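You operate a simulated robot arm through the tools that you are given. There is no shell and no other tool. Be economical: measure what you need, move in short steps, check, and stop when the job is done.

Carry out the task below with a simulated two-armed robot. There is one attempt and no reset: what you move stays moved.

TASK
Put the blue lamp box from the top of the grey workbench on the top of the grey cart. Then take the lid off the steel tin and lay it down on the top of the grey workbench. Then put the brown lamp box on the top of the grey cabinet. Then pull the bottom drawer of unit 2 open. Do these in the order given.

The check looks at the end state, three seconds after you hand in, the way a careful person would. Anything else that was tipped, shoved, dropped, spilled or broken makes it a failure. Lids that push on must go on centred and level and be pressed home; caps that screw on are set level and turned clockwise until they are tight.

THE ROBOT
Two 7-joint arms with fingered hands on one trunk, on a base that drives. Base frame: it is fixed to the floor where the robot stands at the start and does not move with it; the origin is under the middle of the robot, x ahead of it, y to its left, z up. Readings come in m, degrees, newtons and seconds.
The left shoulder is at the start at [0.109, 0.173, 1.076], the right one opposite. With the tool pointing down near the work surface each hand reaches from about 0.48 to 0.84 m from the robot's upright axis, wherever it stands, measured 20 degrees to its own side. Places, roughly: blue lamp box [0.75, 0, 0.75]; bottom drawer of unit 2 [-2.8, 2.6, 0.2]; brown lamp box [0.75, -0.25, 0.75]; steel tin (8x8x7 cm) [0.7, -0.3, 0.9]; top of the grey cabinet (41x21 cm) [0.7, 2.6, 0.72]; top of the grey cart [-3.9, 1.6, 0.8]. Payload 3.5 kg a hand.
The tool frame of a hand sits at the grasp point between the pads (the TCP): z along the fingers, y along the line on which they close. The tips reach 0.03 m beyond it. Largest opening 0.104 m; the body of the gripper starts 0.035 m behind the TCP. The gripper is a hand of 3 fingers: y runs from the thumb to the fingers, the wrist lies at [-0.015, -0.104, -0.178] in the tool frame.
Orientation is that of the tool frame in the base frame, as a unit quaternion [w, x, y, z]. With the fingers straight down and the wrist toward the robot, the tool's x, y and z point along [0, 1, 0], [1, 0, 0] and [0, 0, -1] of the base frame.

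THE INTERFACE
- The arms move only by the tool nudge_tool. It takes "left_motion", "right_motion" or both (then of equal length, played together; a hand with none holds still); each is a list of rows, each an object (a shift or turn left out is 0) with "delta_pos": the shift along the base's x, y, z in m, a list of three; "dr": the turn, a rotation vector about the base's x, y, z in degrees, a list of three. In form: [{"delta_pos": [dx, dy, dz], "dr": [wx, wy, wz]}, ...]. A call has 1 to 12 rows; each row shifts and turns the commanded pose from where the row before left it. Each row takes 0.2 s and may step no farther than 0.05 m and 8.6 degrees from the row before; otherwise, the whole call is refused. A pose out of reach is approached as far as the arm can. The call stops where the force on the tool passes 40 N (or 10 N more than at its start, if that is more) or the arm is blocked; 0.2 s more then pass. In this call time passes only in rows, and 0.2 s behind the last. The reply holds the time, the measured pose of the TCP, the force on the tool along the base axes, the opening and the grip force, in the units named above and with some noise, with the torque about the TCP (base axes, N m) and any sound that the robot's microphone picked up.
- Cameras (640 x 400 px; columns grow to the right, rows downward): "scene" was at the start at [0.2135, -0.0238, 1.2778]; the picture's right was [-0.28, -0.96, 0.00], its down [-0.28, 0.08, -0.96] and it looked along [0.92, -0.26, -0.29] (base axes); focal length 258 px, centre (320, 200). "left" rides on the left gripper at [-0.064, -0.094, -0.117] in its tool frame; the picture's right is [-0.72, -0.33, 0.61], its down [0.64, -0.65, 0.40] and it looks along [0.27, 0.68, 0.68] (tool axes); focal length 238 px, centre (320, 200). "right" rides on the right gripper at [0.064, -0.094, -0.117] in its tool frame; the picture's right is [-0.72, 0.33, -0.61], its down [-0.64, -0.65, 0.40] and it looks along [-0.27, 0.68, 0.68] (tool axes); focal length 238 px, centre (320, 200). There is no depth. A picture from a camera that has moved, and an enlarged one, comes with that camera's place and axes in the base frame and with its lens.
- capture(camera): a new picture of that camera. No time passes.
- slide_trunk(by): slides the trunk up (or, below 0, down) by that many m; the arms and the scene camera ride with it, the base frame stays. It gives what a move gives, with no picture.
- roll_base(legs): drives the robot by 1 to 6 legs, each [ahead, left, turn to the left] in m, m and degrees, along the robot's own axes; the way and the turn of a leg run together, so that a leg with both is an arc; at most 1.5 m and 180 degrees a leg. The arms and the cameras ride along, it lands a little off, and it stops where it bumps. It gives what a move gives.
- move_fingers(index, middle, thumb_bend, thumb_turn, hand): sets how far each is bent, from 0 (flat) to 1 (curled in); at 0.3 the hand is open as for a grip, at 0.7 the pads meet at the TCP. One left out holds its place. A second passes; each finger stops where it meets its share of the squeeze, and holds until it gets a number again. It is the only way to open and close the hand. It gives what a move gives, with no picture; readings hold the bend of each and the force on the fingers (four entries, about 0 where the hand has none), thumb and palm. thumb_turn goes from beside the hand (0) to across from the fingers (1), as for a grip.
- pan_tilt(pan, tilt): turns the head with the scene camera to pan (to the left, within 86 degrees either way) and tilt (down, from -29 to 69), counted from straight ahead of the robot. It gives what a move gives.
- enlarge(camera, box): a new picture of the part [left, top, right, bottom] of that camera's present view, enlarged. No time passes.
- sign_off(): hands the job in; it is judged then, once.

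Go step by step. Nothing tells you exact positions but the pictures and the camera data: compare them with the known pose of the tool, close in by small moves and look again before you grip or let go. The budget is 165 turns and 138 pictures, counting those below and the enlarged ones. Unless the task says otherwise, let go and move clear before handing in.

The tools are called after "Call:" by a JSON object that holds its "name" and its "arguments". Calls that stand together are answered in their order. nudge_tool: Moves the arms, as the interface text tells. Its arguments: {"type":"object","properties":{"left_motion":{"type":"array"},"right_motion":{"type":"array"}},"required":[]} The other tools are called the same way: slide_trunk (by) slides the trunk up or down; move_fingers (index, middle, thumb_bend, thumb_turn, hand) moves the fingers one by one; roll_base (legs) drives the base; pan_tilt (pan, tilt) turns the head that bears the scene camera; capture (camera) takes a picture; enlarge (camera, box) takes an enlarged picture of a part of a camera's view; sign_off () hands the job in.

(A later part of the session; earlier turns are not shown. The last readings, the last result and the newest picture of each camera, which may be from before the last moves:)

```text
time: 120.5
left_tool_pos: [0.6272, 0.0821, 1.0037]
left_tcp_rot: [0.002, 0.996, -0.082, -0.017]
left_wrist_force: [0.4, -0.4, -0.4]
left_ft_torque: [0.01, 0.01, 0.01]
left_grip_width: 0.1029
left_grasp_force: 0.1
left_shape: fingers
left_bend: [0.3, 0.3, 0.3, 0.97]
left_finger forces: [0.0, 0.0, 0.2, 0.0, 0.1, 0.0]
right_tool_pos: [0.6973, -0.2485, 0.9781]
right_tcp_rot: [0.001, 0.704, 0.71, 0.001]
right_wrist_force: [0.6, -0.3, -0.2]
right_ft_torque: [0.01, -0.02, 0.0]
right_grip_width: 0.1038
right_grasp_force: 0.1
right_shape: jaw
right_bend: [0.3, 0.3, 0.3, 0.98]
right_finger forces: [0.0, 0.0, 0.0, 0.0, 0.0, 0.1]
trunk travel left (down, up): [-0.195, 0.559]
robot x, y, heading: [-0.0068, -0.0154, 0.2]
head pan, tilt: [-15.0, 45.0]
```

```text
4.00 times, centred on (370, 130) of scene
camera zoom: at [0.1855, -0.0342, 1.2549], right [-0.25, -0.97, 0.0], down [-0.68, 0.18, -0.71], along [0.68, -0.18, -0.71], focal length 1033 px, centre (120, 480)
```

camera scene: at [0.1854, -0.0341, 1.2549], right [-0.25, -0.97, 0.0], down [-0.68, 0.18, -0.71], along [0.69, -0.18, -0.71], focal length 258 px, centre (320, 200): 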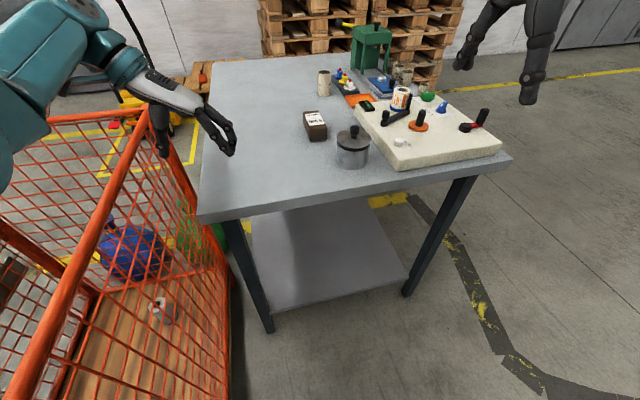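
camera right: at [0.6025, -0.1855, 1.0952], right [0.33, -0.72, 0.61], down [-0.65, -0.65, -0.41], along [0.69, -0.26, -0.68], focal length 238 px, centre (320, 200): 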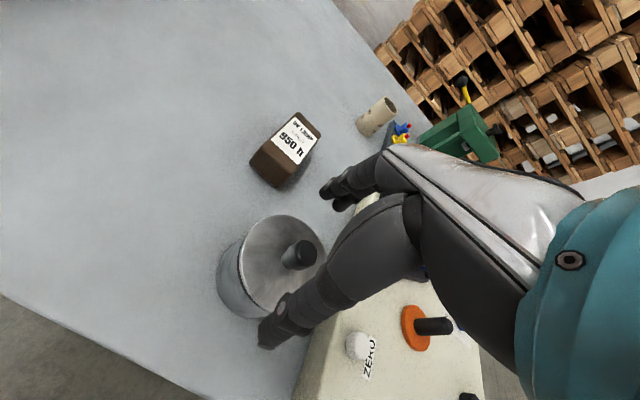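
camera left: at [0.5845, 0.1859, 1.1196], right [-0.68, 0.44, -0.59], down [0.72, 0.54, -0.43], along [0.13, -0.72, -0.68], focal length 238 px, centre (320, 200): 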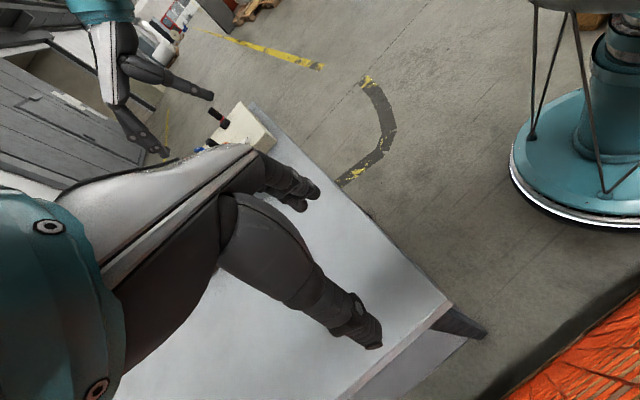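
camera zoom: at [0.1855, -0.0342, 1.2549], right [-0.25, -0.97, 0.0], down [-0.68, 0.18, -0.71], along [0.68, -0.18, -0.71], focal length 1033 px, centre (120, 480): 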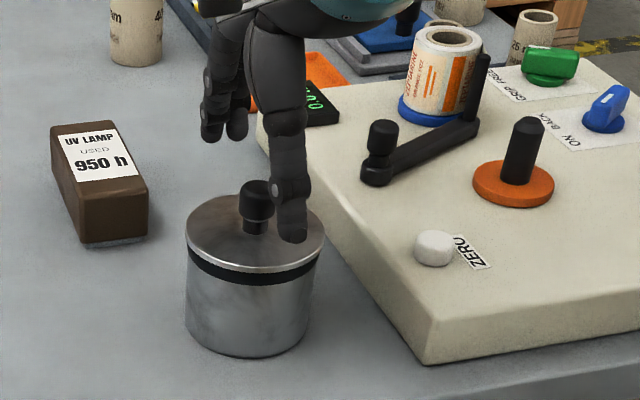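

The thumb and fingers straddle the knob correctly. I'll go down to TCP z≈0.951 and close gently.

Call:
{"name": "nudge_tool", "arguments": {"right_motion": [{"delta_pos": [0, 0, -0.014]}, {"delta_pos": [0, 0, -0.013]}]}}

Call:
{"name": "move_fingers", "arguments": {"hand": "right", "index": 0.5, "middle": 0.5, "thumb_bend": 0.5}}

Call:
{"name": "capture", "arguments": {"camera": "right"}}

Call:
{"name": "enlarge", "arguments": {"camera": "scene", "box": [290, 80, 450, 180]}}

```text
time: 121.1
left_tool_pos: [0.628, 0.082, 1.003]
left_tcp_rot: [0.002, 0.997, -0.082, -0.017]
left_wrist_force: [0.0, -0.1, -1.0]
left_ft_torque: [0.03, 0.04, -0.02]
left_grip_width: 0.1029
left_grasp_force: 0.1
left_shape: fingers
left_bend: [0.3, 0.3, 0.3, 0.97]
left_finger forces: [0.0, 0.0, 0.0, 0.0, 0.0, 0.0]
right_tool_pos: [0.6955, -0.2478, 0.9516]
right_tcp_rot: [0.001, 0.704, 0.71, 0.002]
right_wrist_force: [0.3, -0.3, 0.4]
right_ft_torque: [0.03, 0.0, 0.01]
right_grip_width: 0.1038
right_grasp_force: 0.0
right_shape: jaw
right_bend: [0.3, 0.3, 0.3, 0.98]
right_finger forces: [0.0, 0.0, 0.0, 0.1, 0.0, 0.1]
trunk travel left (down, up): [-0.195, 0.559]
robot x, y, heading: [-0.008, -0.0175, 0.5]
head pan, tilt: [-15.0, 45.0]
```

```text
time: 122.1
left_tool_pos: [0.6287, 0.0824, 1.0029]
left_tcp_rot: [0.003, 0.996, -0.082, -0.016]
left_wrist_force: [0.1, 0.2, -0.5]
left_ft_torque: [0.01, -0.01, 0.0]
left_grip_width: 0.1025
left_grasp_force: 0.2
left_shape: fingers
left_bend: [0.3, 0.3, 0.3, 0.97]
left_finger forces: [0.1, 0.0, 0.0, 0.1, 0.0, 0.0]
right_tool_pos: [0.6971, -0.2481, 0.9536]
right_tcp_rot: [0.002, 0.704, 0.71, 0.003]
right_wrist_force: [4.0, 0.3, 6.9]
right_ft_torque: [-0.07, -0.41, 0.03]
right_grip_width: 0.0525
right_grasp_force: 4.4
right_shape: fingers
right_bend: [0.5, 0.46, 0.5, 0.98]
right_finger forces: [0.0, 8.3, 0.0, 0.0, 0.0, 0.1]
trunk travel left (down, up): [-0.195, 0.559]
robot x, y, heading: [-0.008, -0.0152, 0.5]
head pan, tilt: [-15.0, 45.0]
```

```text
88 pictures are left
camera right: at [0.6024, -0.1859, 1.0702], right [0.33, -0.72, 0.61], down [-0.64, -0.65, -0.41], along [0.69, -0.26, -0.68], focal length 238 px, centre (320, 200)
```

right: 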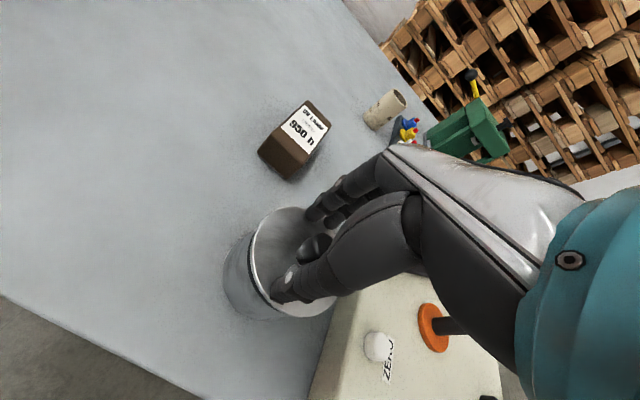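

```text
4.00 times, centred on (370, 130) of scene
camera zoom: at [0.1852, -0.0339, 1.255], right [-0.25, -0.97, 0.0], down [-0.68, 0.18, -0.71], along [0.68, -0.18, -0.71], focal length 1033 px, centre (120, 480)
```

zoom: 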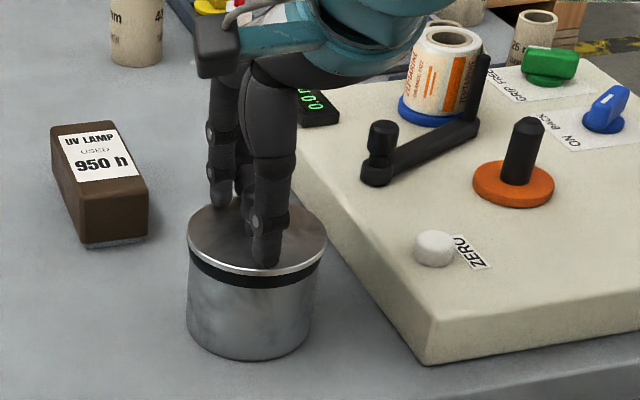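

The middle finger is touching the lid's top, since there's an upward force. I'll raise 9 mm and then close onto the knob.

Call:
{"name": "nudge_tool", "arguments": {"right_motion": [{"delta_pos": [0, 0, 0.009]}]}}

Call:
{"name": "move_fingers", "arguments": {"hand": "right", "index": 0.6, "middle": 0.6, "thumb_bend": 0.6}}

Call:
{"name": "capture", "arguments": {"camera": "right"}}

```text
time: 122.5
left_tool_pos: [0.6271, 0.0823, 1.0026]
left_tcp_rot: [0.002, 0.996, -0.082, -0.017]
left_wrist_force: [-0.3, 0.0, 0.2]
left_ft_torque: [0.0, 0.0, 0.01]
left_grip_width: 0.103
left_grasp_force: 0.0
left_shape: fingers
left_bend: [0.3, 0.3, 0.3, 0.97]
left_finger forces: [0.0, 0.0, 0.0, 0.0, 0.1, 0.1]
right_tool_pos: [0.6973, -0.2492, 0.9609]
right_tcp_rot: [0.0, 0.704, 0.71, 0.001]
right_wrist_force: [-0.8, 0.2, 0.7]
right_ft_torque: [-0.02, 0.0, -0.02]
right_grip_width: 0.0526
right_grasp_force: 0.0
right_shape: fingers
right_bend: [0.5, 0.5, 0.5, 0.98]
right_finger forces: [0.1, 0.0, 0.1, 0.0, 0.0, 0.0]
trunk travel left (down, up): [-0.195, 0.559]
robot x, y, heading: [-0.004, -0.0176, 0.4]
head pan, tilt: [-15.0, 45.0]
```

```text
time: 123.5
left_tool_pos: [0.6276, 0.0809, 1.0034]
left_tcp_rot: [0.002, 0.996, -0.083, -0.017]
left_wrist_force: [-0.1, 0.0, -0.4]
left_ft_torque: [-0.06, 0.01, 0.03]
left_grip_width: 0.1029
left_grasp_force: 0.0
left_shape: fingers
left_bend: [0.3, 0.3, 0.3, 0.97]
left_finger forces: [0.0, 0.1, 0.1, 0.1, 0.0, 0.0]
right_tool_pos: [0.6965, -0.249, 0.9627]
right_tcp_rot: [0.002, 0.704, 0.71, 0.002]
right_wrist_force: [0.0, -0.4, 0.9]
right_ft_torque: [0.0, -0.03, 0.04]
right_grip_width: 0.0267
right_grasp_force: 0.1
right_shape: fingers
right_bend: [0.6, 0.6, 0.6, 0.98]
right_finger forces: [0.0, 0.1, 0.1, 0.0, 0.1, 0.0]
trunk travel left (down, up): [-0.195, 0.559]
robot x, y, heading: [-0.0107, -0.0185, 0.3]
head pan, tilt: [-15.0, 45.0]
```

```text
86 pictures are left
camera right: at [0.6023, -0.1861, 1.0788], right [0.33, -0.72, 0.61], down [-0.65, -0.65, -0.41], along [0.69, -0.26, -0.68], focal length 238 px, centre (320, 200)
```

right: 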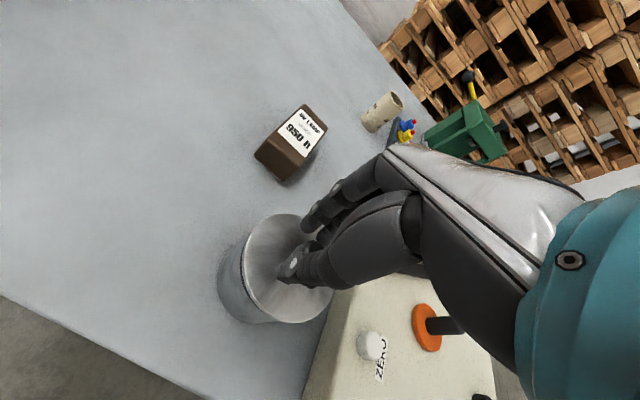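

The fingers are around the knob. I'll close fully.

Call:
{"name": "move_fingers", "arguments": {"hand": "right", "index": 0.75, "middle": 0.75, "thumb_bend": 0.75}}

Call:
{"name": "enlarge", "arguments": {"camera": "right", "box": [180, 150, 420, 350]}}

Call:
{"name": "enlarge", "arguments": {"camera": "scene", "box": [290, 80, 450, 180]}}

```text
time: 124.5
left_tool_pos: [0.6275, 0.0816, 1.0023]
left_tcp_rot: [0.002, 0.996, -0.083, -0.017]
left_wrist_force: [-0.6, -0.8, 0.1]
left_ft_torque: [0.0, -0.01, 0.03]
left_grip_width: 0.1027
left_grasp_force: 0.0
left_shape: fingers
left_bend: [0.3, 0.3, 0.3, 0.97]
left_finger forces: [0.0, 0.0, 0.1, 0.0, 0.0, 0.0]
right_tool_pos: [0.6964, -0.2493, 0.9626]
right_tcp_rot: [0.002, 0.704, 0.71, 0.002]
right_wrist_force: [1.3, -1.2, 2.0]
right_ft_torque: [0.03, 0.03, 0.01]
right_grip_width: 0.0061
right_grasp_force: 13.5
right_shape: fingers
right_bend: [0.74, 0.73, 0.67, 0.95]
right_finger forces: [6.5, 9.5, 0.1, 0.1, 10.6, 0.0]
trunk travel left (down, up): [-0.195, 0.559]
robot x, y, heading: [-0.0052, -0.0176, 0.5]
head pan, tilt: [-15.0, 45.0]
heard: snap
```

```text
2.00 times, centred on (300, 250) of right
camera zoom: at [0.6023, -0.1861, 1.0789], right [0.33, -0.72, 0.61], down [-0.65, -0.65, -0.41], along [0.69, -0.26, -0.68], focal length 477 px, centre (360, 100)
```

zoom: 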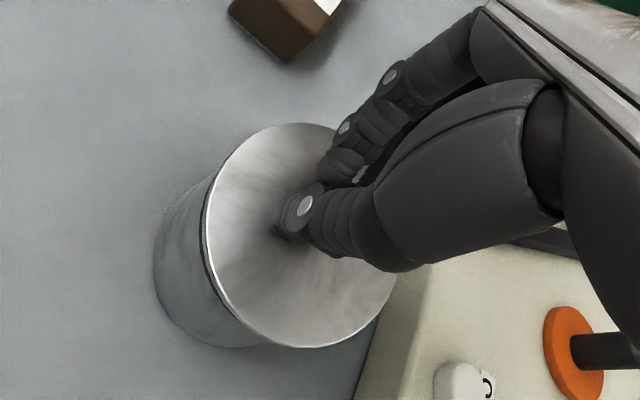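

```text
4.00 times, centred on (370, 130) of scene
camera zoom: at [0.1853, -0.0341, 1.2549], right [-0.25, -0.97, 0.0], down [-0.68, 0.18, -0.71], along [0.68, -0.18, -0.71], focal length 1033 px, centre (120, 480)
```

zoom: 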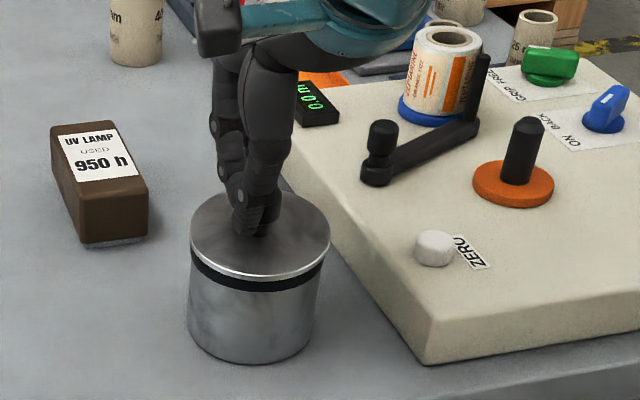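

I heard a snap, probably the lid seal releasing, and the fingers hold with 13 N. I'll lift slowly and look.

Call:
{"name": "nudge_tool", "arguments": {"right_motion": [{"delta_pos": [0, 0, 0.006]}, {"delta_pos": [0, 0, 0.006]}, {"delta_pos": [0, 0, 0.006]}]}}

Call:
{"name": "enlarge", "arguments": {"camera": "scene", "box": [290, 80, 450, 180]}}

Call:
{"name": "enlarge", "arguments": {"camera": "right", "box": [180, 150, 420, 350]}}

```text
time: 125.3
left_tool_pos: [0.6283, 0.0816, 1.0026]
left_tcp_rot: [0.002, 0.996, -0.083, -0.017]
left_wrist_force: [-0.5, -0.8, 0.3]
left_ft_torque: [0.0, -0.02, 0.05]
left_grip_width: 0.1027
left_grasp_force: 0.1
left_shape: fingers
left_bend: [0.3, 0.3, 0.3, 0.97]
left_finger forces: [0.1, 0.0, 0.0, 0.0, 0.0, 0.0]
right_tool_pos: [0.6963, -0.249, 0.9795]
right_tcp_rot: [0.001, 0.703, 0.711, 0.001]
right_wrist_force: [0.4, 0.6, -1.1]
right_ft_torque: [-0.01, -0.03, -0.01]
right_grip_width: 0.0054
right_grasp_force: 11.8
right_shape: fingers
right_bend: [0.74, 0.73, 0.67, 0.95]
right_finger forces: [5.6, 7.4, 0.0, 0.0, 10.5, 0.0]
trunk travel left (down, up): [-0.195, 0.559]
robot x, y, heading: [-0.0091, -0.0139, 0.6]
head pan, tilt: [-15.0, 45.0]
```

```text
4.00 times, centred on (370, 130) of scene
camera zoom: at [0.1853, -0.0341, 1.2549], right [-0.25, -0.97, 0.0], down [-0.68, 0.18, -0.71], along [0.68, -0.18, -0.71], focal length 1033 px, centre (120, 480)
```

zoom: 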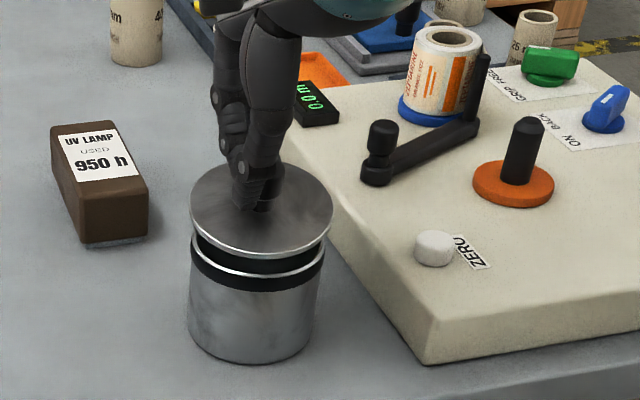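

```text
2.00 times, centred on (300, 250) of right
camera zoom: at [0.6022, -0.1857, 1.096], right [0.33, -0.72, 0.61], down [-0.65, -0.65, -0.41], along [0.69, -0.26, -0.68], focal length 477 px, centre (360, 100)
```

zoom: 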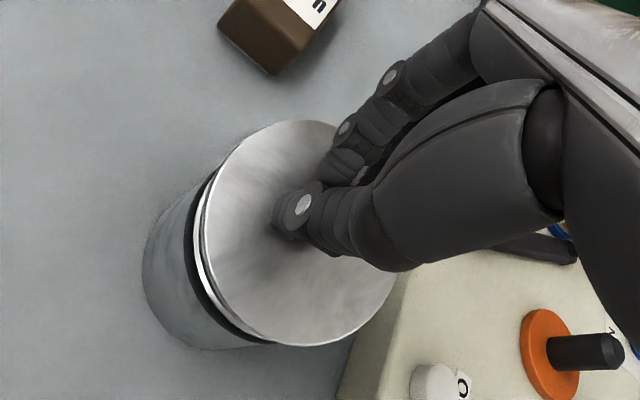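

The lid is free and the tin stays put. I'll lift it clear, move the left hand away, then carry the lid to the free bench area near [0.68, -0.10].

Call:
{"name": "nudge_tool", "arguments": {"right_motion": [{"delta_pos": [0, 0, 0.02]}, {"delta_pos": [0, 0, 0.02]}, {"delta_pos": [0, 0, 0.02]}, {"delta_pos": [0, 0, 0]}], "left_motion": [{"delta_pos": [-0.02, 0.03, 0.02]}, {"delta_pos": [-0.02, 0.03, 0.02]}, {"delta_pos": [-0.02, 0.03, 0.02]}, {"delta_pos": [-0.02, 0.03, 0.02]}]}}

Call:
{"name": "nudge_tool", "arguments": {"right_motion": [{"delta_pos": [-0.002, 0.03, 0]}, {"delta_pos": [-0.002, 0.03, 0]}, {"delta_pos": [-0.002, 0.03, 0]}, {"delta_pos": [-0.002, 0.03, 0]}, {"delta_pos": [-0.002, 0.03, 0]}]}}

Call:
{"name": "capture", "arguments": {"camera": "scene"}}

Call:
{"name": "capture", "arguments": {"camera": "right"}}

```text
time: 126.3
left_tool_pos: [0.6082, 0.1889, 1.0832]
left_tcp_rot: [0.002, 0.996, -0.083, -0.018]
left_wrist_force: [-0.4, -0.6, -0.4]
left_ft_torque: [-0.01, 0.0, -0.04]
left_grip_width: 0.1028
left_grasp_force: 0.0
left_shape: fingers
left_bend: [0.3, 0.3, 0.3, 0.97]
left_finger forces: [0.0, 0.0, 0.0, 0.0, 0.0, 0.1]
left hand out of reach, approached as far as the arm can: row 1, 2, 3, 4
right_tool_pos: [0.6968, -0.2493, 1.0376]
right_tcp_rot: [0.0, 0.704, 0.71, 0.002]
right_wrist_force: [-0.5, 0.2, -0.4]
right_ft_torque: [0.01, 0.0, 0.0]
right_grip_width: 0.0053
right_grasp_force: 11.8
right_shape: fingers
right_bend: [0.74, 0.73, 0.67, 0.95]
right_finger forces: [5.7, 7.4, 0.0, 0.1, 10.6, 0.1]
trunk travel left (down, up): [-0.195, 0.559]
robot x, y, heading: [-0.0076, -0.0198, 0.4]
head pan, tilt: [-15.0, 45.0]
```

```text
time: 127.5
left_tool_pos: [0.6095, 0.1881, 1.0834]
left_tcp_rot: [0.002, 0.996, -0.082, -0.017]
left_wrist_force: [-0.2, 0.0, -0.1]
left_ft_torque: [0.03, 0.0, 0.03]
left_grip_width: 0.1029
left_grasp_force: 0.1
left_shape: fingers
left_bend: [0.3, 0.3, 0.3, 0.97]
left_finger forces: [0.0, 0.0, 0.0, 0.1, 0.1, 0.1]
right_tool_pos: [0.677, -0.2087, 1.0305]
right_tcp_rot: [0.001, 0.704, 0.71, 0.001]
right_wrist_force: [-0.3, -0.5, -1.2]
right_ft_torque: [0.0, 0.02, -0.01]
right_grip_width: 0.0051
right_grasp_force: 11.4
right_shape: fingers
right_bend: [0.74, 0.73, 0.67, 0.95]
right_finger forces: [5.4, 7.3, 0.0, 0.1, 10.4, 0.0]
right hand out of reach, approached as far as the arm can: row 1, 2, 3, 4, 5
trunk travel left (down, up): [-0.195, 0.559]
robot x, y, heading: [-0.0089, -0.0158, 0.6]
head pan, tilt: [-15.0, 45.0]
```

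```text
81 pictures are left
camera scene: at [0.1855, -0.0342, 1.2549], right [-0.25, -0.97, 0.0], down [-0.68, 0.18, -0.71], along [0.68, -0.18, -0.71], focal length 258 px, centre (320, 200)
```

scene: 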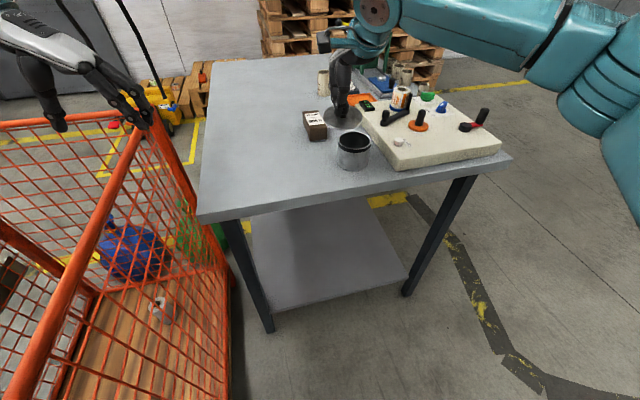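

```text
80 pictures are left
camera right: at [0.5837, -0.1455, 1.1478], right [0.33, -0.72, 0.61], down [-0.65, -0.65, -0.41], along [0.69, -0.26, -0.68], focal length 238 px, centre (320, 200)
```

right: 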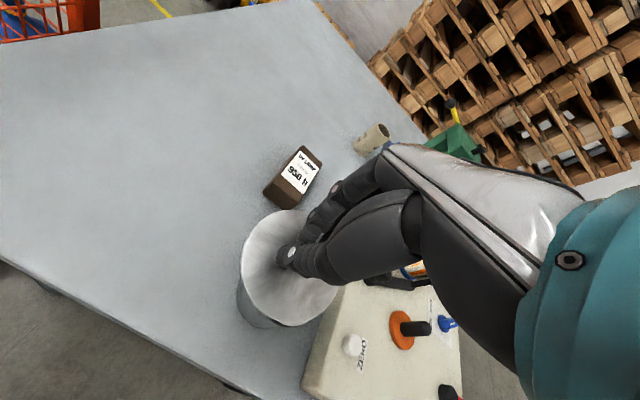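

The right arm can't reach further left from here, so I'll pivot the base left by 9° to carry the lid to the free area.

Call:
{"name": "roll_base", "arguments": {"legs": [[0, 0, 9]]}}

Call:
{"name": "capture", "arguments": {"camera": "scene"}}

Call:
{"name": "capture", "arguments": {"camera": "right"}}

```text
time: 128.5
left_tool_pos: [0.5685, 0.2815, 1.0829]
left_tcp_rot: [0.003, 1.0, -0.005, -0.017]
left_wrist_force: [-1.6, -0.4, 0.6]
left_ft_torque: [0.01, -0.04, 0.02]
left_grip_width: 0.1027
left_grasp_force: 0.1
left_shape: fingers
left_bend: [0.3, 0.3, 0.3, 0.97]
left_finger forces: [0.0, 0.0, 0.1, 0.0, 0.0, 0.0]
right_tool_pos: [0.6994, -0.0993, 1.0315]
right_tcp_rot: [0.001, 0.646, 0.763, 0.001]
right_wrist_force: [0.5, 0.6, -0.9]
right_ft_torque: [-0.04, -0.01, 0.02]
right_grip_width: 0.0049
right_grasp_force: 11.6
right_shape: fingers
right_bend: [0.74, 0.73, 0.67, 0.95]
right_finger forces: [5.2, 7.3, 0.1, 0.0, 10.5, 0.1]
trunk travel left (down, up): [-0.195, 0.559]
robot x, y, heading: [-0.0085, -0.0179, 9.4]
head pan, tilt: [-15.0, 45.0]
```

```text
79 pictures are left
camera scene: at [0.186, -0.0032, 1.2549], right [-0.1, -1.0, 0.0], down [-0.7, 0.07, -0.71], along [0.7, -0.07, -0.71], focal length 258 px, centre (320, 200)
```

scene: 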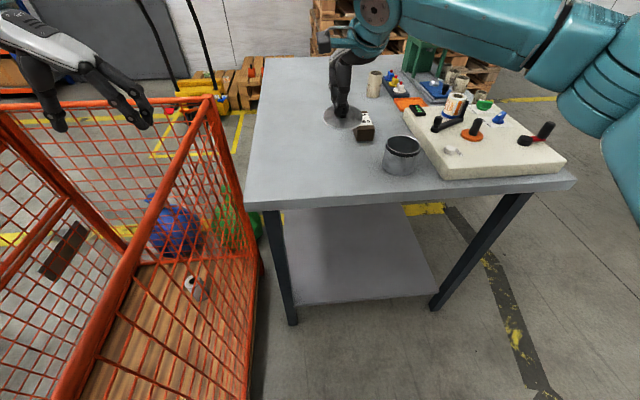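

```text
78 pictures are left
camera right: at [0.5965, -0.0517, 1.148], right [0.44, -0.66, 0.61], down [-0.54, -0.74, -0.41], along [0.72, -0.15, -0.68], focal length 238 px, centre (320, 200)
```

right: 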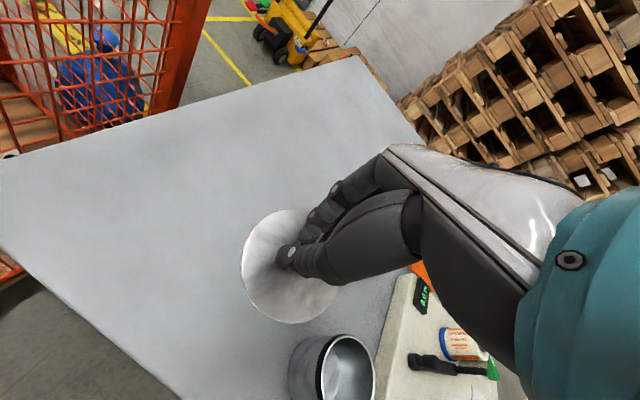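

I'll pivot another 3° so the lid ends farther from the brown box, then lower it toward the bench.

Call:
{"name": "roll_base", "arguments": {"legs": [[0, 0, 3]]}}

Call:
{"name": "nudge_tool", "arguments": {"right_motion": [{"delta_pos": [0, 0, -0.03]}, {"delta_pos": [0, 0, -0.03]}, {"delta_pos": [0, 0, -0.02]}, {"delta_pos": [0, 0, -0.01]}, {"delta_pos": [0, 0, -0.006]}]}}

Call:
{"name": "enlarge", "arguments": {"camera": "scene", "box": [280, 70, 440, 190]}}

```text
time: 129.3
left_tool_pos: [0.5516, 0.3109, 1.0831]
left_tcp_rot: [0.004, 1.0, 0.022, -0.017]
left_wrist_force: [0.2, -0.1, 0.5]
left_ft_torque: [-0.04, 0.02, 0.01]
left_grip_width: 0.1025
left_grasp_force: 0.0
left_shape: fingers
left_bend: [0.3, 0.3, 0.3, 0.97]
left_finger forces: [0.1, 0.1, 0.0, 0.0, 0.0, 0.1]
right_tool_pos: [0.7038, -0.0607, 1.0317]
right_tcp_rot: [0.0, 0.625, 0.78, 0.001]
right_wrist_force: [0.8, -0.4, -0.5]
right_ft_torque: [-0.02, -0.02, -0.01]
right_grip_width: 0.0053
right_grasp_force: 11.1
right_shape: fingers
right_bend: [0.74, 0.73, 0.67, 0.95]
right_finger forces: [5.3, 7.3, 0.1, 0.0, 10.4, 0.0]
trunk travel left (down, up): [-0.195, 0.559]
robot x, y, heading: [-0.0068, -0.0155, 12.2]
head pan, tilt: [-15.0, 45.0]
```

```text
time: 130.5
left_tool_pos: [0.5516, 0.3119, 1.083]
left_tcp_rot: [0.004, 1.0, 0.021, -0.016]
left_wrist_force: [0.0, 1.5, -0.3]
left_ft_torque: [0.0, -0.02, 0.0]
left_grip_width: 0.1029
left_grasp_force: 0.1
left_shape: fingers
left_bend: [0.3, 0.3, 0.3, 0.97]
left_finger forces: [0.0, 0.0, 0.0, 0.0, 0.0, 0.1]
right_tool_pos: [0.7034, -0.0634, 0.9339]
right_tcp_rot: [0.001, 0.626, 0.78, 0.002]
right_wrist_force: [-0.2, -0.3, -0.8]
right_ft_torque: [-0.01, 0.01, 0.0]
right_grip_width: 0.0053
right_grasp_force: 11.2
right_shape: fingers
right_bend: [0.74, 0.73, 0.68, 0.95]
right_finger forces: [5.5, 7.4, 0.1, 0.0, 10.3, 0.1]
trunk travel left (down, up): [-0.195, 0.559]
robot x, y, heading: [-0.0105, -0.0147, 12.3]
head pan, tilt: [-15.0, 45.0]
```

```text
3.33 times, centred on (360, 130) of scene
camera zoom: at [0.1853, 0.0065, 1.2549], right [-0.04, -1.0, 0.0], down [-0.71, 0.03, -0.71], along [0.71, -0.03, -0.71], focal length 860 px, centre (187, 433)
```

zoom: 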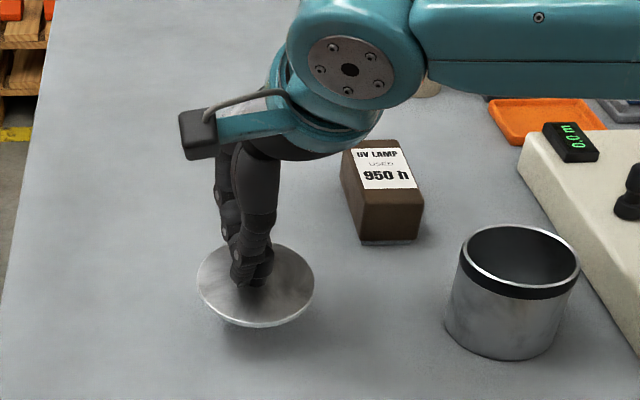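

The lid is just above the bench. I'll lower it in 4 mm steps until it touches.

Call:
{"name": "nudge_tool", "arguments": {"right_motion": [{"delta_pos": [0, 0, -0.004]}, {"delta_pos": [0, 0, -0.004]}]}}

Call:
{"name": "nudge_tool", "arguments": {"right_motion": [{"delta_pos": [0, 0, -0.003]}, {"delta_pos": [0, 0, -0.003]}]}}

Call:
{"name": "enlarge", "arguments": {"camera": "scene", "box": [300, 110, 400, 180]}}

```text
time: 131.1
left_tool_pos: [0.5519, 0.3122, 1.0813]
left_tcp_rot: [0.004, 1.0, 0.022, -0.017]
left_wrist_force: [0.6, 0.5, -0.8]
left_ft_torque: [0.01, 0.01, 0.02]
left_grip_width: 0.1029
left_grasp_force: 0.0
left_shape: fingers
left_bend: [0.3, 0.3, 0.3, 0.97]
left_finger forces: [0.1, 0.1, 0.0, 0.0, 0.0, 0.1]
right_tool_pos: [0.703, -0.0624, 0.9256]
right_tcp_rot: [0.001, 0.626, 0.78, 0.002]
right_wrist_force: [1.0, 0.0, -1.2]
right_ft_torque: [0.0, -0.01, -0.05]
right_grip_width: 0.005
right_grasp_force: 11.8
right_shape: fingers
right_bend: [0.74, 0.73, 0.68, 0.95]
right_finger forces: [5.4, 7.4, 0.0, 0.1, 10.3, 0.0]
trunk travel left (down, up): [-0.195, 0.559]
robot x, y, heading: [-0.0065, -0.0172, 12.3]
head pan, tilt: [-15.0, 45.0]
```

```text
time: 131.7
left_tool_pos: [0.5525, 0.3107, 1.0833]
left_tcp_rot: [0.004, 1.0, 0.021, -0.016]
left_wrist_force: [-0.4, -0.9, -0.1]
left_ft_torque: [0.0, 0.02, 0.02]
left_grip_width: 0.1029
left_grasp_force: 0.1
left_shape: fingers
left_bend: [0.3, 0.3, 0.3, 0.97]
left_finger forces: [0.1, 0.0, 0.1, 0.0, 0.0, 0.1]
right_tool_pos: [0.7025, -0.0629, 0.9196]
right_tcp_rot: [0.002, 0.626, 0.78, 0.001]
right_wrist_force: [0.1, 0.8, -0.2]
right_ft_torque: [0.02, 0.0, 0.03]
right_grip_width: 0.0047
right_grasp_force: 11.8
right_shape: fingers
right_bend: [0.74, 0.73, 0.68, 0.95]
right_finger forces: [5.3, 7.4, 0.0, 0.0, 10.4, 0.0]
trunk travel left (down, up): [-0.195, 0.559]
robot x, y, heading: [-0.0072, -0.0151, 12.3]
head pan, tilt: [-15.0, 45.0]
```

```text
5.71 times, centred on (350, 145) of scene
camera zoom: at [0.1853, 0.0065, 1.2549], right [-0.04, -1.0, 0.0], down [-0.71, 0.03, -0.71], along [0.71, -0.03, -0.71], focal length 1475 px, centre (149, 514)
```

zoom: 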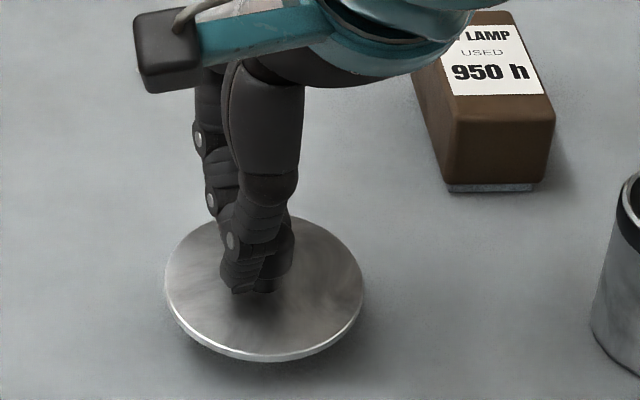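

Not touching yet; I'll continue down.

Call:
{"name": "nudge_tool", "arguments": {"right_motion": [{"delta_pos": [0, 0, -0.003]}, {"delta_pos": [0, 0, -0.003]}]}}

Call:
{"name": "nudge_tool", "arguments": {"right_motion": [{"delta_pos": [0, 0, -0.003]}]}}

Call:
{"name": "enlarge", "arguments": {"camera": "scene", "box": [300, 110, 400, 180]}}

```text
time: 132.3
left_tool_pos: [0.5526, 0.3121, 1.083]
left_tcp_rot: [0.004, 1.0, 0.022, -0.016]
left_wrist_force: [0.9, 0.1, -0.7]
left_ft_torque: [-0.03, 0.03, 0.01]
left_grip_width: 0.1028
left_grasp_force: 0.3
left_shape: fingers
left_bend: [0.3, 0.3, 0.3, 0.97]
left_finger forces: [0.0, 0.0, 0.1, 0.1, 0.0, 0.0]
right_tool_pos: [0.7023, -0.0622, 0.9138]
right_tcp_rot: [0.0, 0.625, 0.78, 0.001]
right_wrist_force: [-0.2, -0.5, -1.0]
right_ft_torque: [0.03, -0.04, -0.02]
right_grip_width: 0.0047
right_grasp_force: 11.5
right_shape: fingers
right_bend: [0.74, 0.73, 0.68, 0.95]
right_finger forces: [5.4, 7.4, 0.0, 0.0, 10.2, 0.0]
trunk travel left (down, up): [-0.195, 0.559]
robot x, y, heading: [-0.0046, -0.0184, 12.6]
head pan, tilt: [-15.0, 45.0]
```

```text
time: 132.7
left_tool_pos: [0.5518, 0.3127, 1.0836]
left_tcp_rot: [0.004, 1.0, 0.022, -0.016]
left_wrist_force: [-0.1, -0.4, -0.7]
left_ft_torque: [0.0, 0.03, -0.01]
left_grip_width: 0.1027
left_grasp_force: 0.1
left_shape: fingers
left_bend: [0.3, 0.3, 0.3, 0.97]
left_finger forces: [0.0, 0.1, 0.0, 0.0, 0.1, 0.0]
right_tool_pos: [0.7034, -0.0605, 0.9117]
right_tcp_rot: [0.001, 0.626, 0.78, 0.002]
right_wrist_force: [0.2, 1.0, 0.3]
right_ft_torque: [0.0, -0.01, 0.0]
right_grip_width: 0.0048
right_grasp_force: 11.8
right_shape: fingers
right_bend: [0.74, 0.73, 0.68, 0.95]
right_finger forces: [5.4, 7.4, 0.0, 0.0, 10.3, 0.0]
trunk travel left (down, up): [-0.195, 0.559]
robot x, y, heading: [-0.0062, -0.0187, 12.2]
head pan, tilt: [-15.0, 45.0]
```

```text
5.71 times, centred on (350, 145) of scene
camera zoom: at [0.1853, 0.0065, 1.2549], right [-0.04, -1.0, 0.0], down [-0.71, 0.03, -0.71], along [0.71, -0.03, -0.71], focal length 1475 px, centre (149, 514)
```

zoom: 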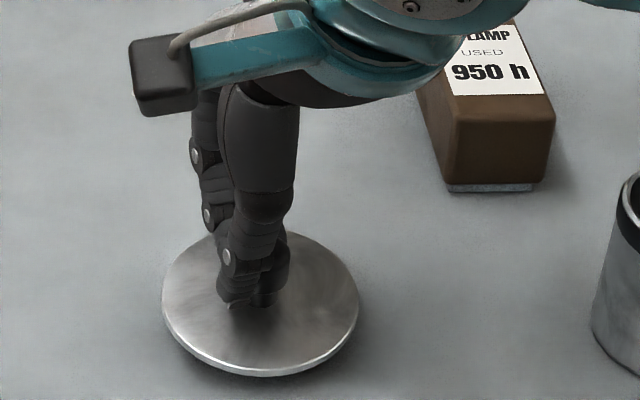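

The shadow is closing under the rim; a few more millimetres.

Call:
{"name": "nudge_tool", "arguments": {"right_motion": [{"delta_pos": [0, 0, -0.0025]}, {"delta_pos": [0, 0, -0.0025]}]}}

Call:
{"name": "nudge_tool", "arguments": {"right_motion": [{"delta_pos": [0, 0, -0.002]}]}}

Call:
{"name": "enlarge", "arguments": {"camera": "scene", "box": [300, 110, 400, 180]}}

```text
time: 133.3
left_tool_pos: [0.553, 0.3116, 1.0829]
left_tcp_rot: [0.003, 1.0, 0.022, -0.016]
left_wrist_force: [0.1, 0.0, 0.9]
left_ft_torque: [-0.01, -0.02, 0.02]
left_grip_width: 0.1029
left_grasp_force: 0.1
left_shape: fingers
left_bend: [0.3, 0.3, 0.3, 0.97]
left_finger forces: [0.0, 0.0, 0.0, 0.0, 0.1, 0.0]
right_tool_pos: [0.7029, -0.061, 0.9072]
right_tcp_rot: [0.001, 0.626, 0.78, 0.001]
right_wrist_force: [0.3, -0.4, 0.2]
right_ft_torque: [-0.02, 0.01, 0.0]
right_grip_width: 0.0049
right_grasp_force: 11.5
right_shape: fingers
right_bend: [0.74, 0.73, 0.68, 0.95]
right_finger forces: [5.4, 7.3, 0.1, 0.0, 10.3, 0.0]
trunk travel left (down, up): [-0.195, 0.559]
robot x, y, heading: [-0.0072, -0.0185, 12.5]
head pan, tilt: [-15.0, 45.0]
```

```text
time: 133.7
left_tool_pos: [0.5518, 0.3111, 1.084]
left_tcp_rot: [0.004, 1.0, 0.021, -0.017]
left_wrist_force: [0.0, 0.6, -0.7]
left_ft_torque: [-0.03, -0.01, -0.01]
left_grip_width: 0.1025
left_grasp_force: 0.2
left_shape: fingers
left_bend: [0.3, 0.3, 0.3, 0.97]
left_finger forces: [0.0, 0.1, 0.0, 0.1, 0.0, 0.0]
right_tool_pos: [0.7017, -0.0613, 0.9063]
right_tcp_rot: [0.001, 0.626, 0.78, 0.001]
right_wrist_force: [0.7, 0.4, 0.6]
right_ft_torque: [-0.02, 0.0, 0.03]
right_grip_width: 0.005
right_grasp_force: 11.4
right_shape: fingers
right_bend: [0.74, 0.73, 0.68, 0.95]
right_finger forces: [5.4, 7.4, 0.0, 0.1, 10.3, 0.0]
trunk travel left (down, up): [-0.195, 0.559]
robot x, y, heading: [-0.0078, -0.0183, 12.3]
head pan, tilt: [-15.0, 45.0]
```

```text
5.71 times, centred on (350, 145) of scene
camera zoom: at [0.1853, 0.0065, 1.2549], right [-0.04, -1.0, 0.0], down [-0.71, 0.03, -0.71], along [0.71, -0.03, -0.71], focal length 1475 px, centre (149, 514)
```

zoom: 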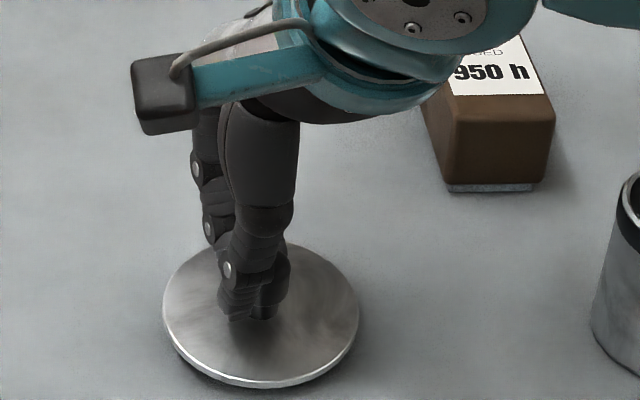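

Almost down. One more step to confirm contact before releasing.

Call:
{"name": "nudge_tool", "arguments": {"right_motion": [{"delta_pos": [0, 0, -0.0025]}]}}

Call:
{"name": "nudge_tool", "arguments": {"right_motion": [{"delta_pos": [0, 0, -0.0025]}]}}

```text
time: 134.1
left_tool_pos: [0.5534, 0.3118, 1.0828]
left_tcp_rot: [0.004, 1.0, 0.023, -0.016]
left_wrist_force: [0.1, 0.2, 0.0]
left_ft_torque: [0.0, -0.02, 0.0]
left_grip_width: 0.1026
left_grasp_force: 0.0
left_shape: fingers
left_bend: [0.3, 0.3, 0.3, 0.97]
left_finger forces: [0.0, 0.0, 0.0, 0.0, 0.0, 0.0]
right_tool_pos: [0.7023, -0.063, 0.9046]
right_tcp_rot: [0.001, 0.626, 0.78, 0.001]
right_wrist_force: [0.3, 0.0, 0.0]
right_ft_torque: [0.0, -0.03, 0.01]
right_grip_width: 0.0049
right_grasp_force: 11.5
right_shape: fingers
right_bend: [0.74, 0.73, 0.68, 0.95]
right_finger forces: [5.4, 7.3, 0.0, 0.1, 10.4, 0.1]
trunk travel left (down, up): [-0.195, 0.559]
robot x, y, heading: [-0.0075, -0.0179, 12.3]
head pan, tilt: [-15.0, 45.0]
```

```text
time: 134.5
left_tool_pos: [0.5505, 0.3114, 1.0823]
left_tcp_rot: [0.003, 1.0, 0.022, -0.016]
left_wrist_force: [-0.8, -0.4, 0.9]
left_ft_torque: [0.0, -0.04, -0.01]
left_grip_width: 0.103
left_grasp_force: 0.0
left_shape: fingers
left_bend: [0.3, 0.3, 0.3, 0.97]
left_finger forces: [0.0, 0.0, 0.0, 0.1, 0.1, 0.0]
right_tool_pos: [0.7022, -0.0626, 0.9021]
right_tcp_rot: [0.002, 0.626, 0.78, 0.002]
right_wrist_force: [0.4, -0.3, 0.7]
right_ft_torque: [0.01, 0.02, 0.0]
right_grip_width: 0.0044
right_grasp_force: 11.3
right_shape: fingers
right_bend: [0.74, 0.73, 0.68, 0.95]
right_finger forces: [5.3, 7.7, 0.1, 0.0, 10.2, 0.0]
trunk travel left (down, up): [-0.195, 0.559]
robot x, y, heading: [-0.0028, -0.0157, 12.4]
head pan, tilt: [-15.0, 45.0]
```

Still no clear force; I'll look from the image.

Call:
{"name": "enlarge", "arguments": {"camera": "scene", "box": [310, 130, 370, 180]}}

Call:
{"name": "enlarge", "arguments": {"camera": "right", "box": [200, 170, 400, 350]}}

Call:
{"name": "nudge_tool", "arguments": {"right_motion": [{"delta_pos": [0, 0, -0.003]}]}}

```text
8.00 times, centred on (340, 155) of scene
camera zoom: at [0.1852, 0.0065, 1.2549], right [-0.04, -1.0, 0.0], down [-0.71, 0.03, -0.71], along [0.71, -0.03, -0.71], focal length 2065 px, centre (160, 560)
```

zoom: 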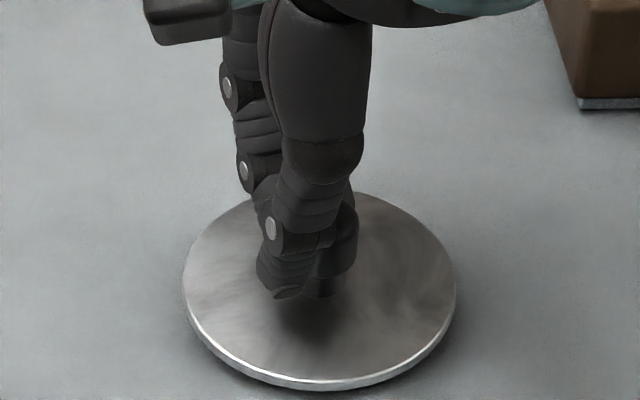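

```text
2.22 times, centred on (300, 260) of right
camera zoom: at [0.5977, -0.0207, 1.0181], right [0.47, -0.63, 0.61], down [-0.5, -0.77, -0.41], along [0.73, -0.11, -0.68], focal length 530 px, centre (364, 67)
```

zoom: 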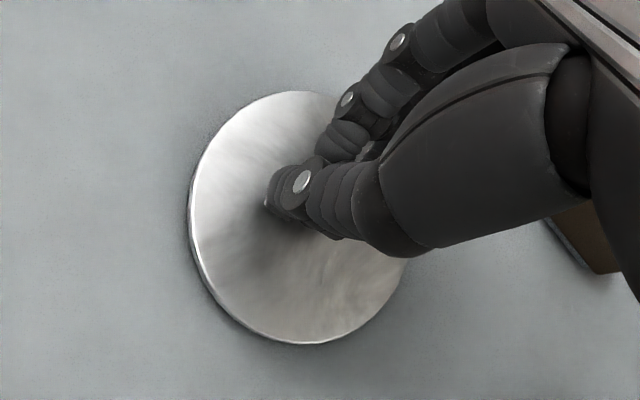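

```text
time: 134.9
left_tool_pos: [0.5507, 0.3119, 1.0834]
left_tcp_rot: [0.004, 1.0, 0.021, -0.017]
left_wrist_force: [0.2, -0.4, -0.1]
left_ft_torque: [-0.01, -0.01, -0.01]
left_grip_width: 0.1029
left_grasp_force: 0.1
left_shape: fingers
left_bend: [0.3, 0.3, 0.3, 0.97]
left_finger forces: [0.0, 0.0, 0.1, 0.0, 0.0, 0.0]
right_tool_pos: [0.7029, -0.0637, 0.8988]
right_tcp_rot: [0.0, 0.626, 0.78, 0.002]
right_wrist_force: [0.3, -0.7, 4.0]
right_ft_torque: [0.02, 0.12, 0.02]
right_grip_width: 0.0039
right_grasp_force: 11.7
right_shape: fingers
right_bend: [0.74, 0.73, 0.69, 0.95]
right_finger forces: [5.3, 7.7, 0.1, 0.0, 10.1, 0.1]
trunk travel left (down, up): [-0.195, 0.559]
robot x, y, heading: [-0.0059, -0.0211, 12.4]
head pan, tilt: [-15.0, 45.0]
```

Contact at TCP z≈0.899 (4 N). I'll open partly, rise straight up, then open fully.

Call:
{"name": "move_fingers", "arguments": {"hand": "right", "index": 0.54, "middle": 0.54, "thumb_bend": 0.54}}

Call:
{"name": "enlarge", "arguments": {"camera": "scene", "box": [300, 110, 400, 180]}}

```text
time: 135.9
left_tool_pos: [0.5533, 0.3117, 1.0827]
left_tcp_rot: [0.004, 1.0, 0.021, -0.017]
left_wrist_force: [0.0, -0.3, -0.5]
left_ft_torque: [0.03, -0.02, 0.01]
left_grip_width: 0.1027
left_grasp_force: 0.0
left_shape: fingers
left_bend: [0.3, 0.3, 0.3, 0.97]
left_finger forces: [0.1, 0.0, 0.0, 0.0, 0.0, 0.0]
right_tool_pos: [0.7023, -0.0628, 0.8983]
right_tcp_rot: [0.001, 0.626, 0.78, 0.001]
right_wrist_force: [0.8, -0.8, 0.5]
right_ft_torque: [-0.01, -0.01, 0.01]
right_grip_width: 0.041
right_grasp_force: 0.1
right_shape: fingers
right_bend: [0.54, 0.54, 0.54, 0.97]
right_finger forces: [0.1, 0.1, 0.1, 0.0, 0.0, 0.1]
trunk travel left (down, up): [-0.195, 0.559]
robot x, y, heading: [-0.006, -0.0168, 12.5]
head pan, tilt: [-15.0, 45.0]
```

```text
5.71 times, centred on (350, 145) of scene
camera zoom: at [0.1852, 0.0065, 1.2549], right [-0.04, -1.0, 0.0], down [-0.71, 0.03, -0.71], along [0.71, -0.03, -0.71], focal length 1475 px, centre (149, 514)
```

zoom: 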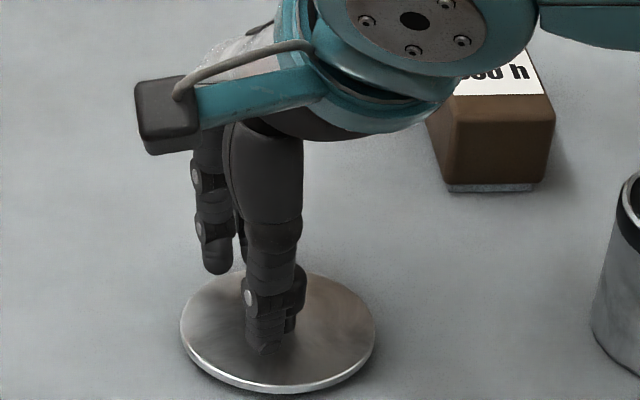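

The lid lies flat on the bench. I'll raise the hand straight up.

Call:
{"name": "nudge_tool", "arguments": {"right_motion": [{"delta_pos": [0, 0, 0.015]}, {"delta_pos": [0, 0, 0.02]}, {"delta_pos": [0, 0, 0.03]}, {"delta_pos": [0, 0, 0.04]}, {"delta_pos": [0, 0, 0.04]}]}}

Call:
{"name": "enlarge", "arguments": {"camera": "scene", "box": [260, 70, 460, 200]}}

```text
time: 137.1
left_tool_pos: [0.552, 0.3121, 1.0821]
left_tcp_rot: [0.004, 1.0, 0.021, -0.017]
left_wrist_force: [-0.8, -0.4, -0.3]
left_ft_torque: [-0.03, -0.02, 0.0]
left_grip_width: 0.1029
left_grasp_force: 0.0
left_shape: fingers
left_bend: [0.3, 0.3, 0.3, 0.97]
left_finger forces: [0.0, 0.0, 0.0, 0.1, 0.1, 0.0]
right_tool_pos: [0.7029, -0.0642, 1.0418]
right_tcp_rot: [0.0, 0.626, 0.78, 0.001]
right_wrist_force: [-0.1, 0.6, 0.3]
right_ft_torque: [0.0, 0.01, -0.02]
right_grip_width: 0.0414
right_grasp_force: 0.0
right_shape: fingers
right_bend: [0.54, 0.54, 0.54, 0.97]
right_finger forces: [0.0, 0.0, 0.0, 0.0, 0.0, 0.0]
trunk travel left (down, up): [-0.195, 0.559]
robot x, y, heading: [-0.0083, -0.0135, 12.1]
head pan, tilt: [-15.0, 45.0]
```

```text
3.08 times, centred on (360, 135) of scene
camera zoom: at [0.1857, 0.0064, 1.2547], right [-0.04, -1.0, 0.0], down [-0.71, 0.03, -0.71], along [0.71, -0.03, -0.71], focal length 794 px, centre (197, 400)
```

zoom: 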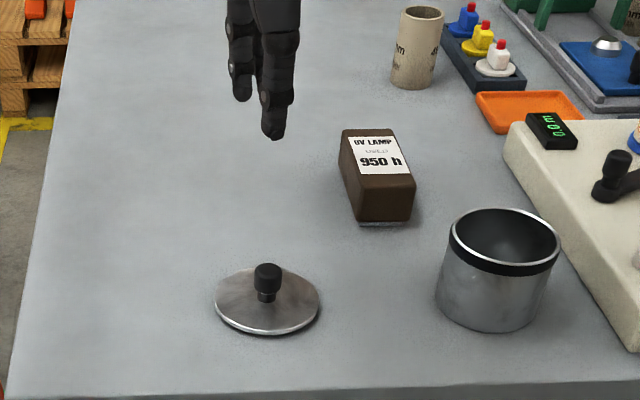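

The lid lies intact on the bench. The brown box centre is at about [0.846, -0.186]. To reach it with the right hand, I'll stand further right and face about 40° left, with the trunk raised for clearance.

Call:
{"name": "slide_trunk", "arguments": {"by": 0.1}}

Call:
{"name": "move_fingers", "arguments": {"hand": "right", "index": 0.3, "middle": 0.3, "thumb_bend": 0.3}}

Call:
{"name": "roll_base", "arguments": {"legs": [[0.03, -0.477, 0], [0, 0, 28]]}}

Call:
{"name": "pan_tilt", "arguments": {"pan": -20, "tilt": 40}}

Call:
{"name": "capture", "arguments": {"camera": "scene"}}

Call:
{"name": "capture", "arguments": {"camera": "right"}}

```text
time: 138.5
left_tool_pos: [0.5195, 0.3049, 1.2316]
left_tcp_rot: [-0.006, 0.999, 0.022, 0.03]
left_wrist_force: [0.4, 1.0, -0.7]
left_ft_torque: [0.0, 0.03, 0.04]
left_grip_width: 0.1025
left_grasp_force: 0.0
left_shape: fingers
left_bend: [0.3, 0.3, 0.3, 0.97]
left_finger forces: [0.0, 0.0, 0.1, 0.1, 0.1, 0.0]
right_tool_pos: [0.6721, -0.0709, 1.2001]
right_tcp_rot: [0.032, 0.625, 0.779, 0.038]
right_wrist_force: [-0.1, -0.3, 0.0]
right_ft_torque: [0.02, -0.01, 0.03]
right_grip_width: 0.0413
right_grasp_force: 0.1
right_shape: fingers
right_bend: [0.54, 0.54, 0.54, 0.97]
right_finger forces: [0.0, 0.0, 0.0, 0.0, 0.0, 0.0]
trunk travel left (down, up): [-0.295, 0.459]
robot x, y, heading: [-0.0055, -0.0162, 12.4]
head pan, tilt: [-15.0, 45.0]
```

```text
time: 139.5
left_tool_pos: [0.5177, 0.305, 1.2326]
left_tcp_rot: [-0.006, 0.999, 0.021, 0.031]
left_wrist_force: [0.4, -0.8, 0.2]
left_ft_torque: [0.0, -0.02, 0.02]
left_grip_width: 0.1028
left_grasp_force: 0.2
left_shape: fingers
left_bend: [0.3, 0.3, 0.3, 0.97]
left_finger forces: [0.0, 0.0, 0.1, 0.0, 0.0, 0.0]
right_tool_pos: [0.6715, -0.07, 1.2008]
right_tcp_rot: [0.032, 0.625, 0.779, 0.04]
right_wrist_force: [-0.2, 0.2, -0.1]
right_ft_torque: [0.03, 0.01, -0.03]
right_grip_width: 0.1025
right_grasp_force: 0.1
right_shape: fingers
right_bend: [0.3, 0.3, 0.3, 0.97]
right_finger forces: [0.0, 0.1, 0.1, 0.0, 0.0, 0.0]
trunk travel left (down, up): [-0.295, 0.459]
robot x, y, heading: [-0.009, -0.0168, 12.3]
head pan, tilt: [-15.0, 45.0]
```

```text
time: 143.8
left_tool_pos: [0.4375, 0.0469, 1.2323]
left_tcp_rot: [-0.013, 0.963, 0.267, 0.027]
left_wrist_force: [0.0, -0.8, 0.1]
left_ft_torque: [0.0, 0.01, -0.03]
left_grip_width: 0.103
left_grasp_force: 0.0
left_shape: fingers
left_bend: [0.3, 0.3, 0.3, 0.97]
left_finger forces: [0.0, 0.1, 0.0, 0.0, 0.0, 0.1]
right_tool_pos: [0.7504, -0.2088, 1.2017]
right_tcp_rot: [0.021, 0.413, 0.909, 0.046]
right_wrist_force: [-0.1, 0.0, 0.2]
right_ft_torque: [-0.01, 0.03, -0.01]
right_grip_width: 0.1027
right_grasp_force: 0.2
right_shape: fingers
right_bend: [0.3, 0.3, 0.3, 0.97]
right_finger forces: [0.1, 0.1, 0.0, 0.1, 0.0, 0.0]
trunk travel left (down, up): [-0.295, 0.459]
robot x, y, heading: [0.1293, -0.483, 41.0]
head pan, tilt: [-15.0, 45.0]
```

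```text
time: 144.4
left_tool_pos: [0.4375, 0.0467, 1.2332]
left_tcp_rot: [-0.013, 0.963, 0.267, 0.027]
left_wrist_force: [-0.1, 0.2, -0.4]
left_ft_torque: [0.02, 0.0, -0.02]
left_grip_width: 0.1027
left_grasp_force: 0.2
left_shape: fingers
left_bend: [0.3, 0.3, 0.3, 0.97]
left_finger forces: [0.0, 0.1, 0.1, 0.0, 0.0, 0.1]
right_tool_pos: [0.7506, -0.2087, 1.201]
right_tcp_rot: [0.02, 0.413, 0.909, 0.047]
right_wrist_force: [0.0, -0.2, 0.7]
right_ft_torque: [0.0, 0.02, 0.01]
right_grip_width: 0.1027
right_grasp_force: 0.0
right_shape: fingers
right_bend: [0.3, 0.3, 0.3, 0.97]
right_finger forces: [0.1, 0.0, 0.0, 0.1, 0.0, 0.0]
trunk travel left (down, up): [-0.295, 0.459]
robot x, y, heading: [0.1343, -0.4882, 40.9]
head pan, tilt: [-20.0, 40.0]
```

```text
69 pictures are left
camera scene: at [0.2614, -0.4075, 1.3648], right [0.36, -0.93, 0.0], down [-0.6, -0.23, -0.77], along [0.71, 0.28, -0.64], focal length 258 px, centre (320, 200)
```

scene: 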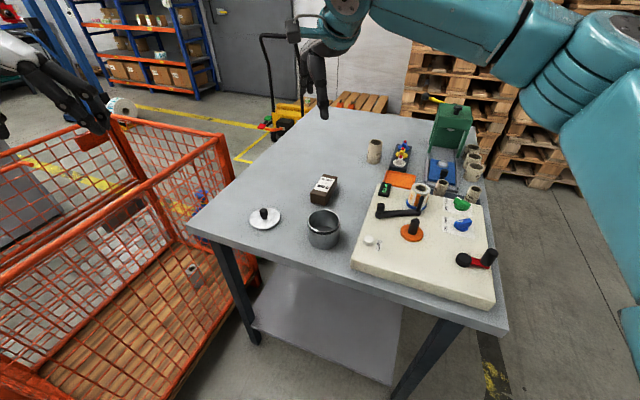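

```text
68 pictures are left
camera right: at [0.6311, -0.2307, 1.3079], right [0.67, -0.37, 0.64], down [-0.04, -0.88, -0.47], along [0.74, 0.29, -0.61], focal length 238 px, centre (320, 200)
```

right: 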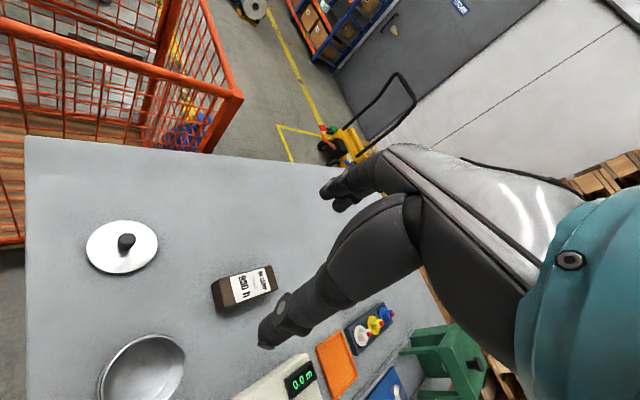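

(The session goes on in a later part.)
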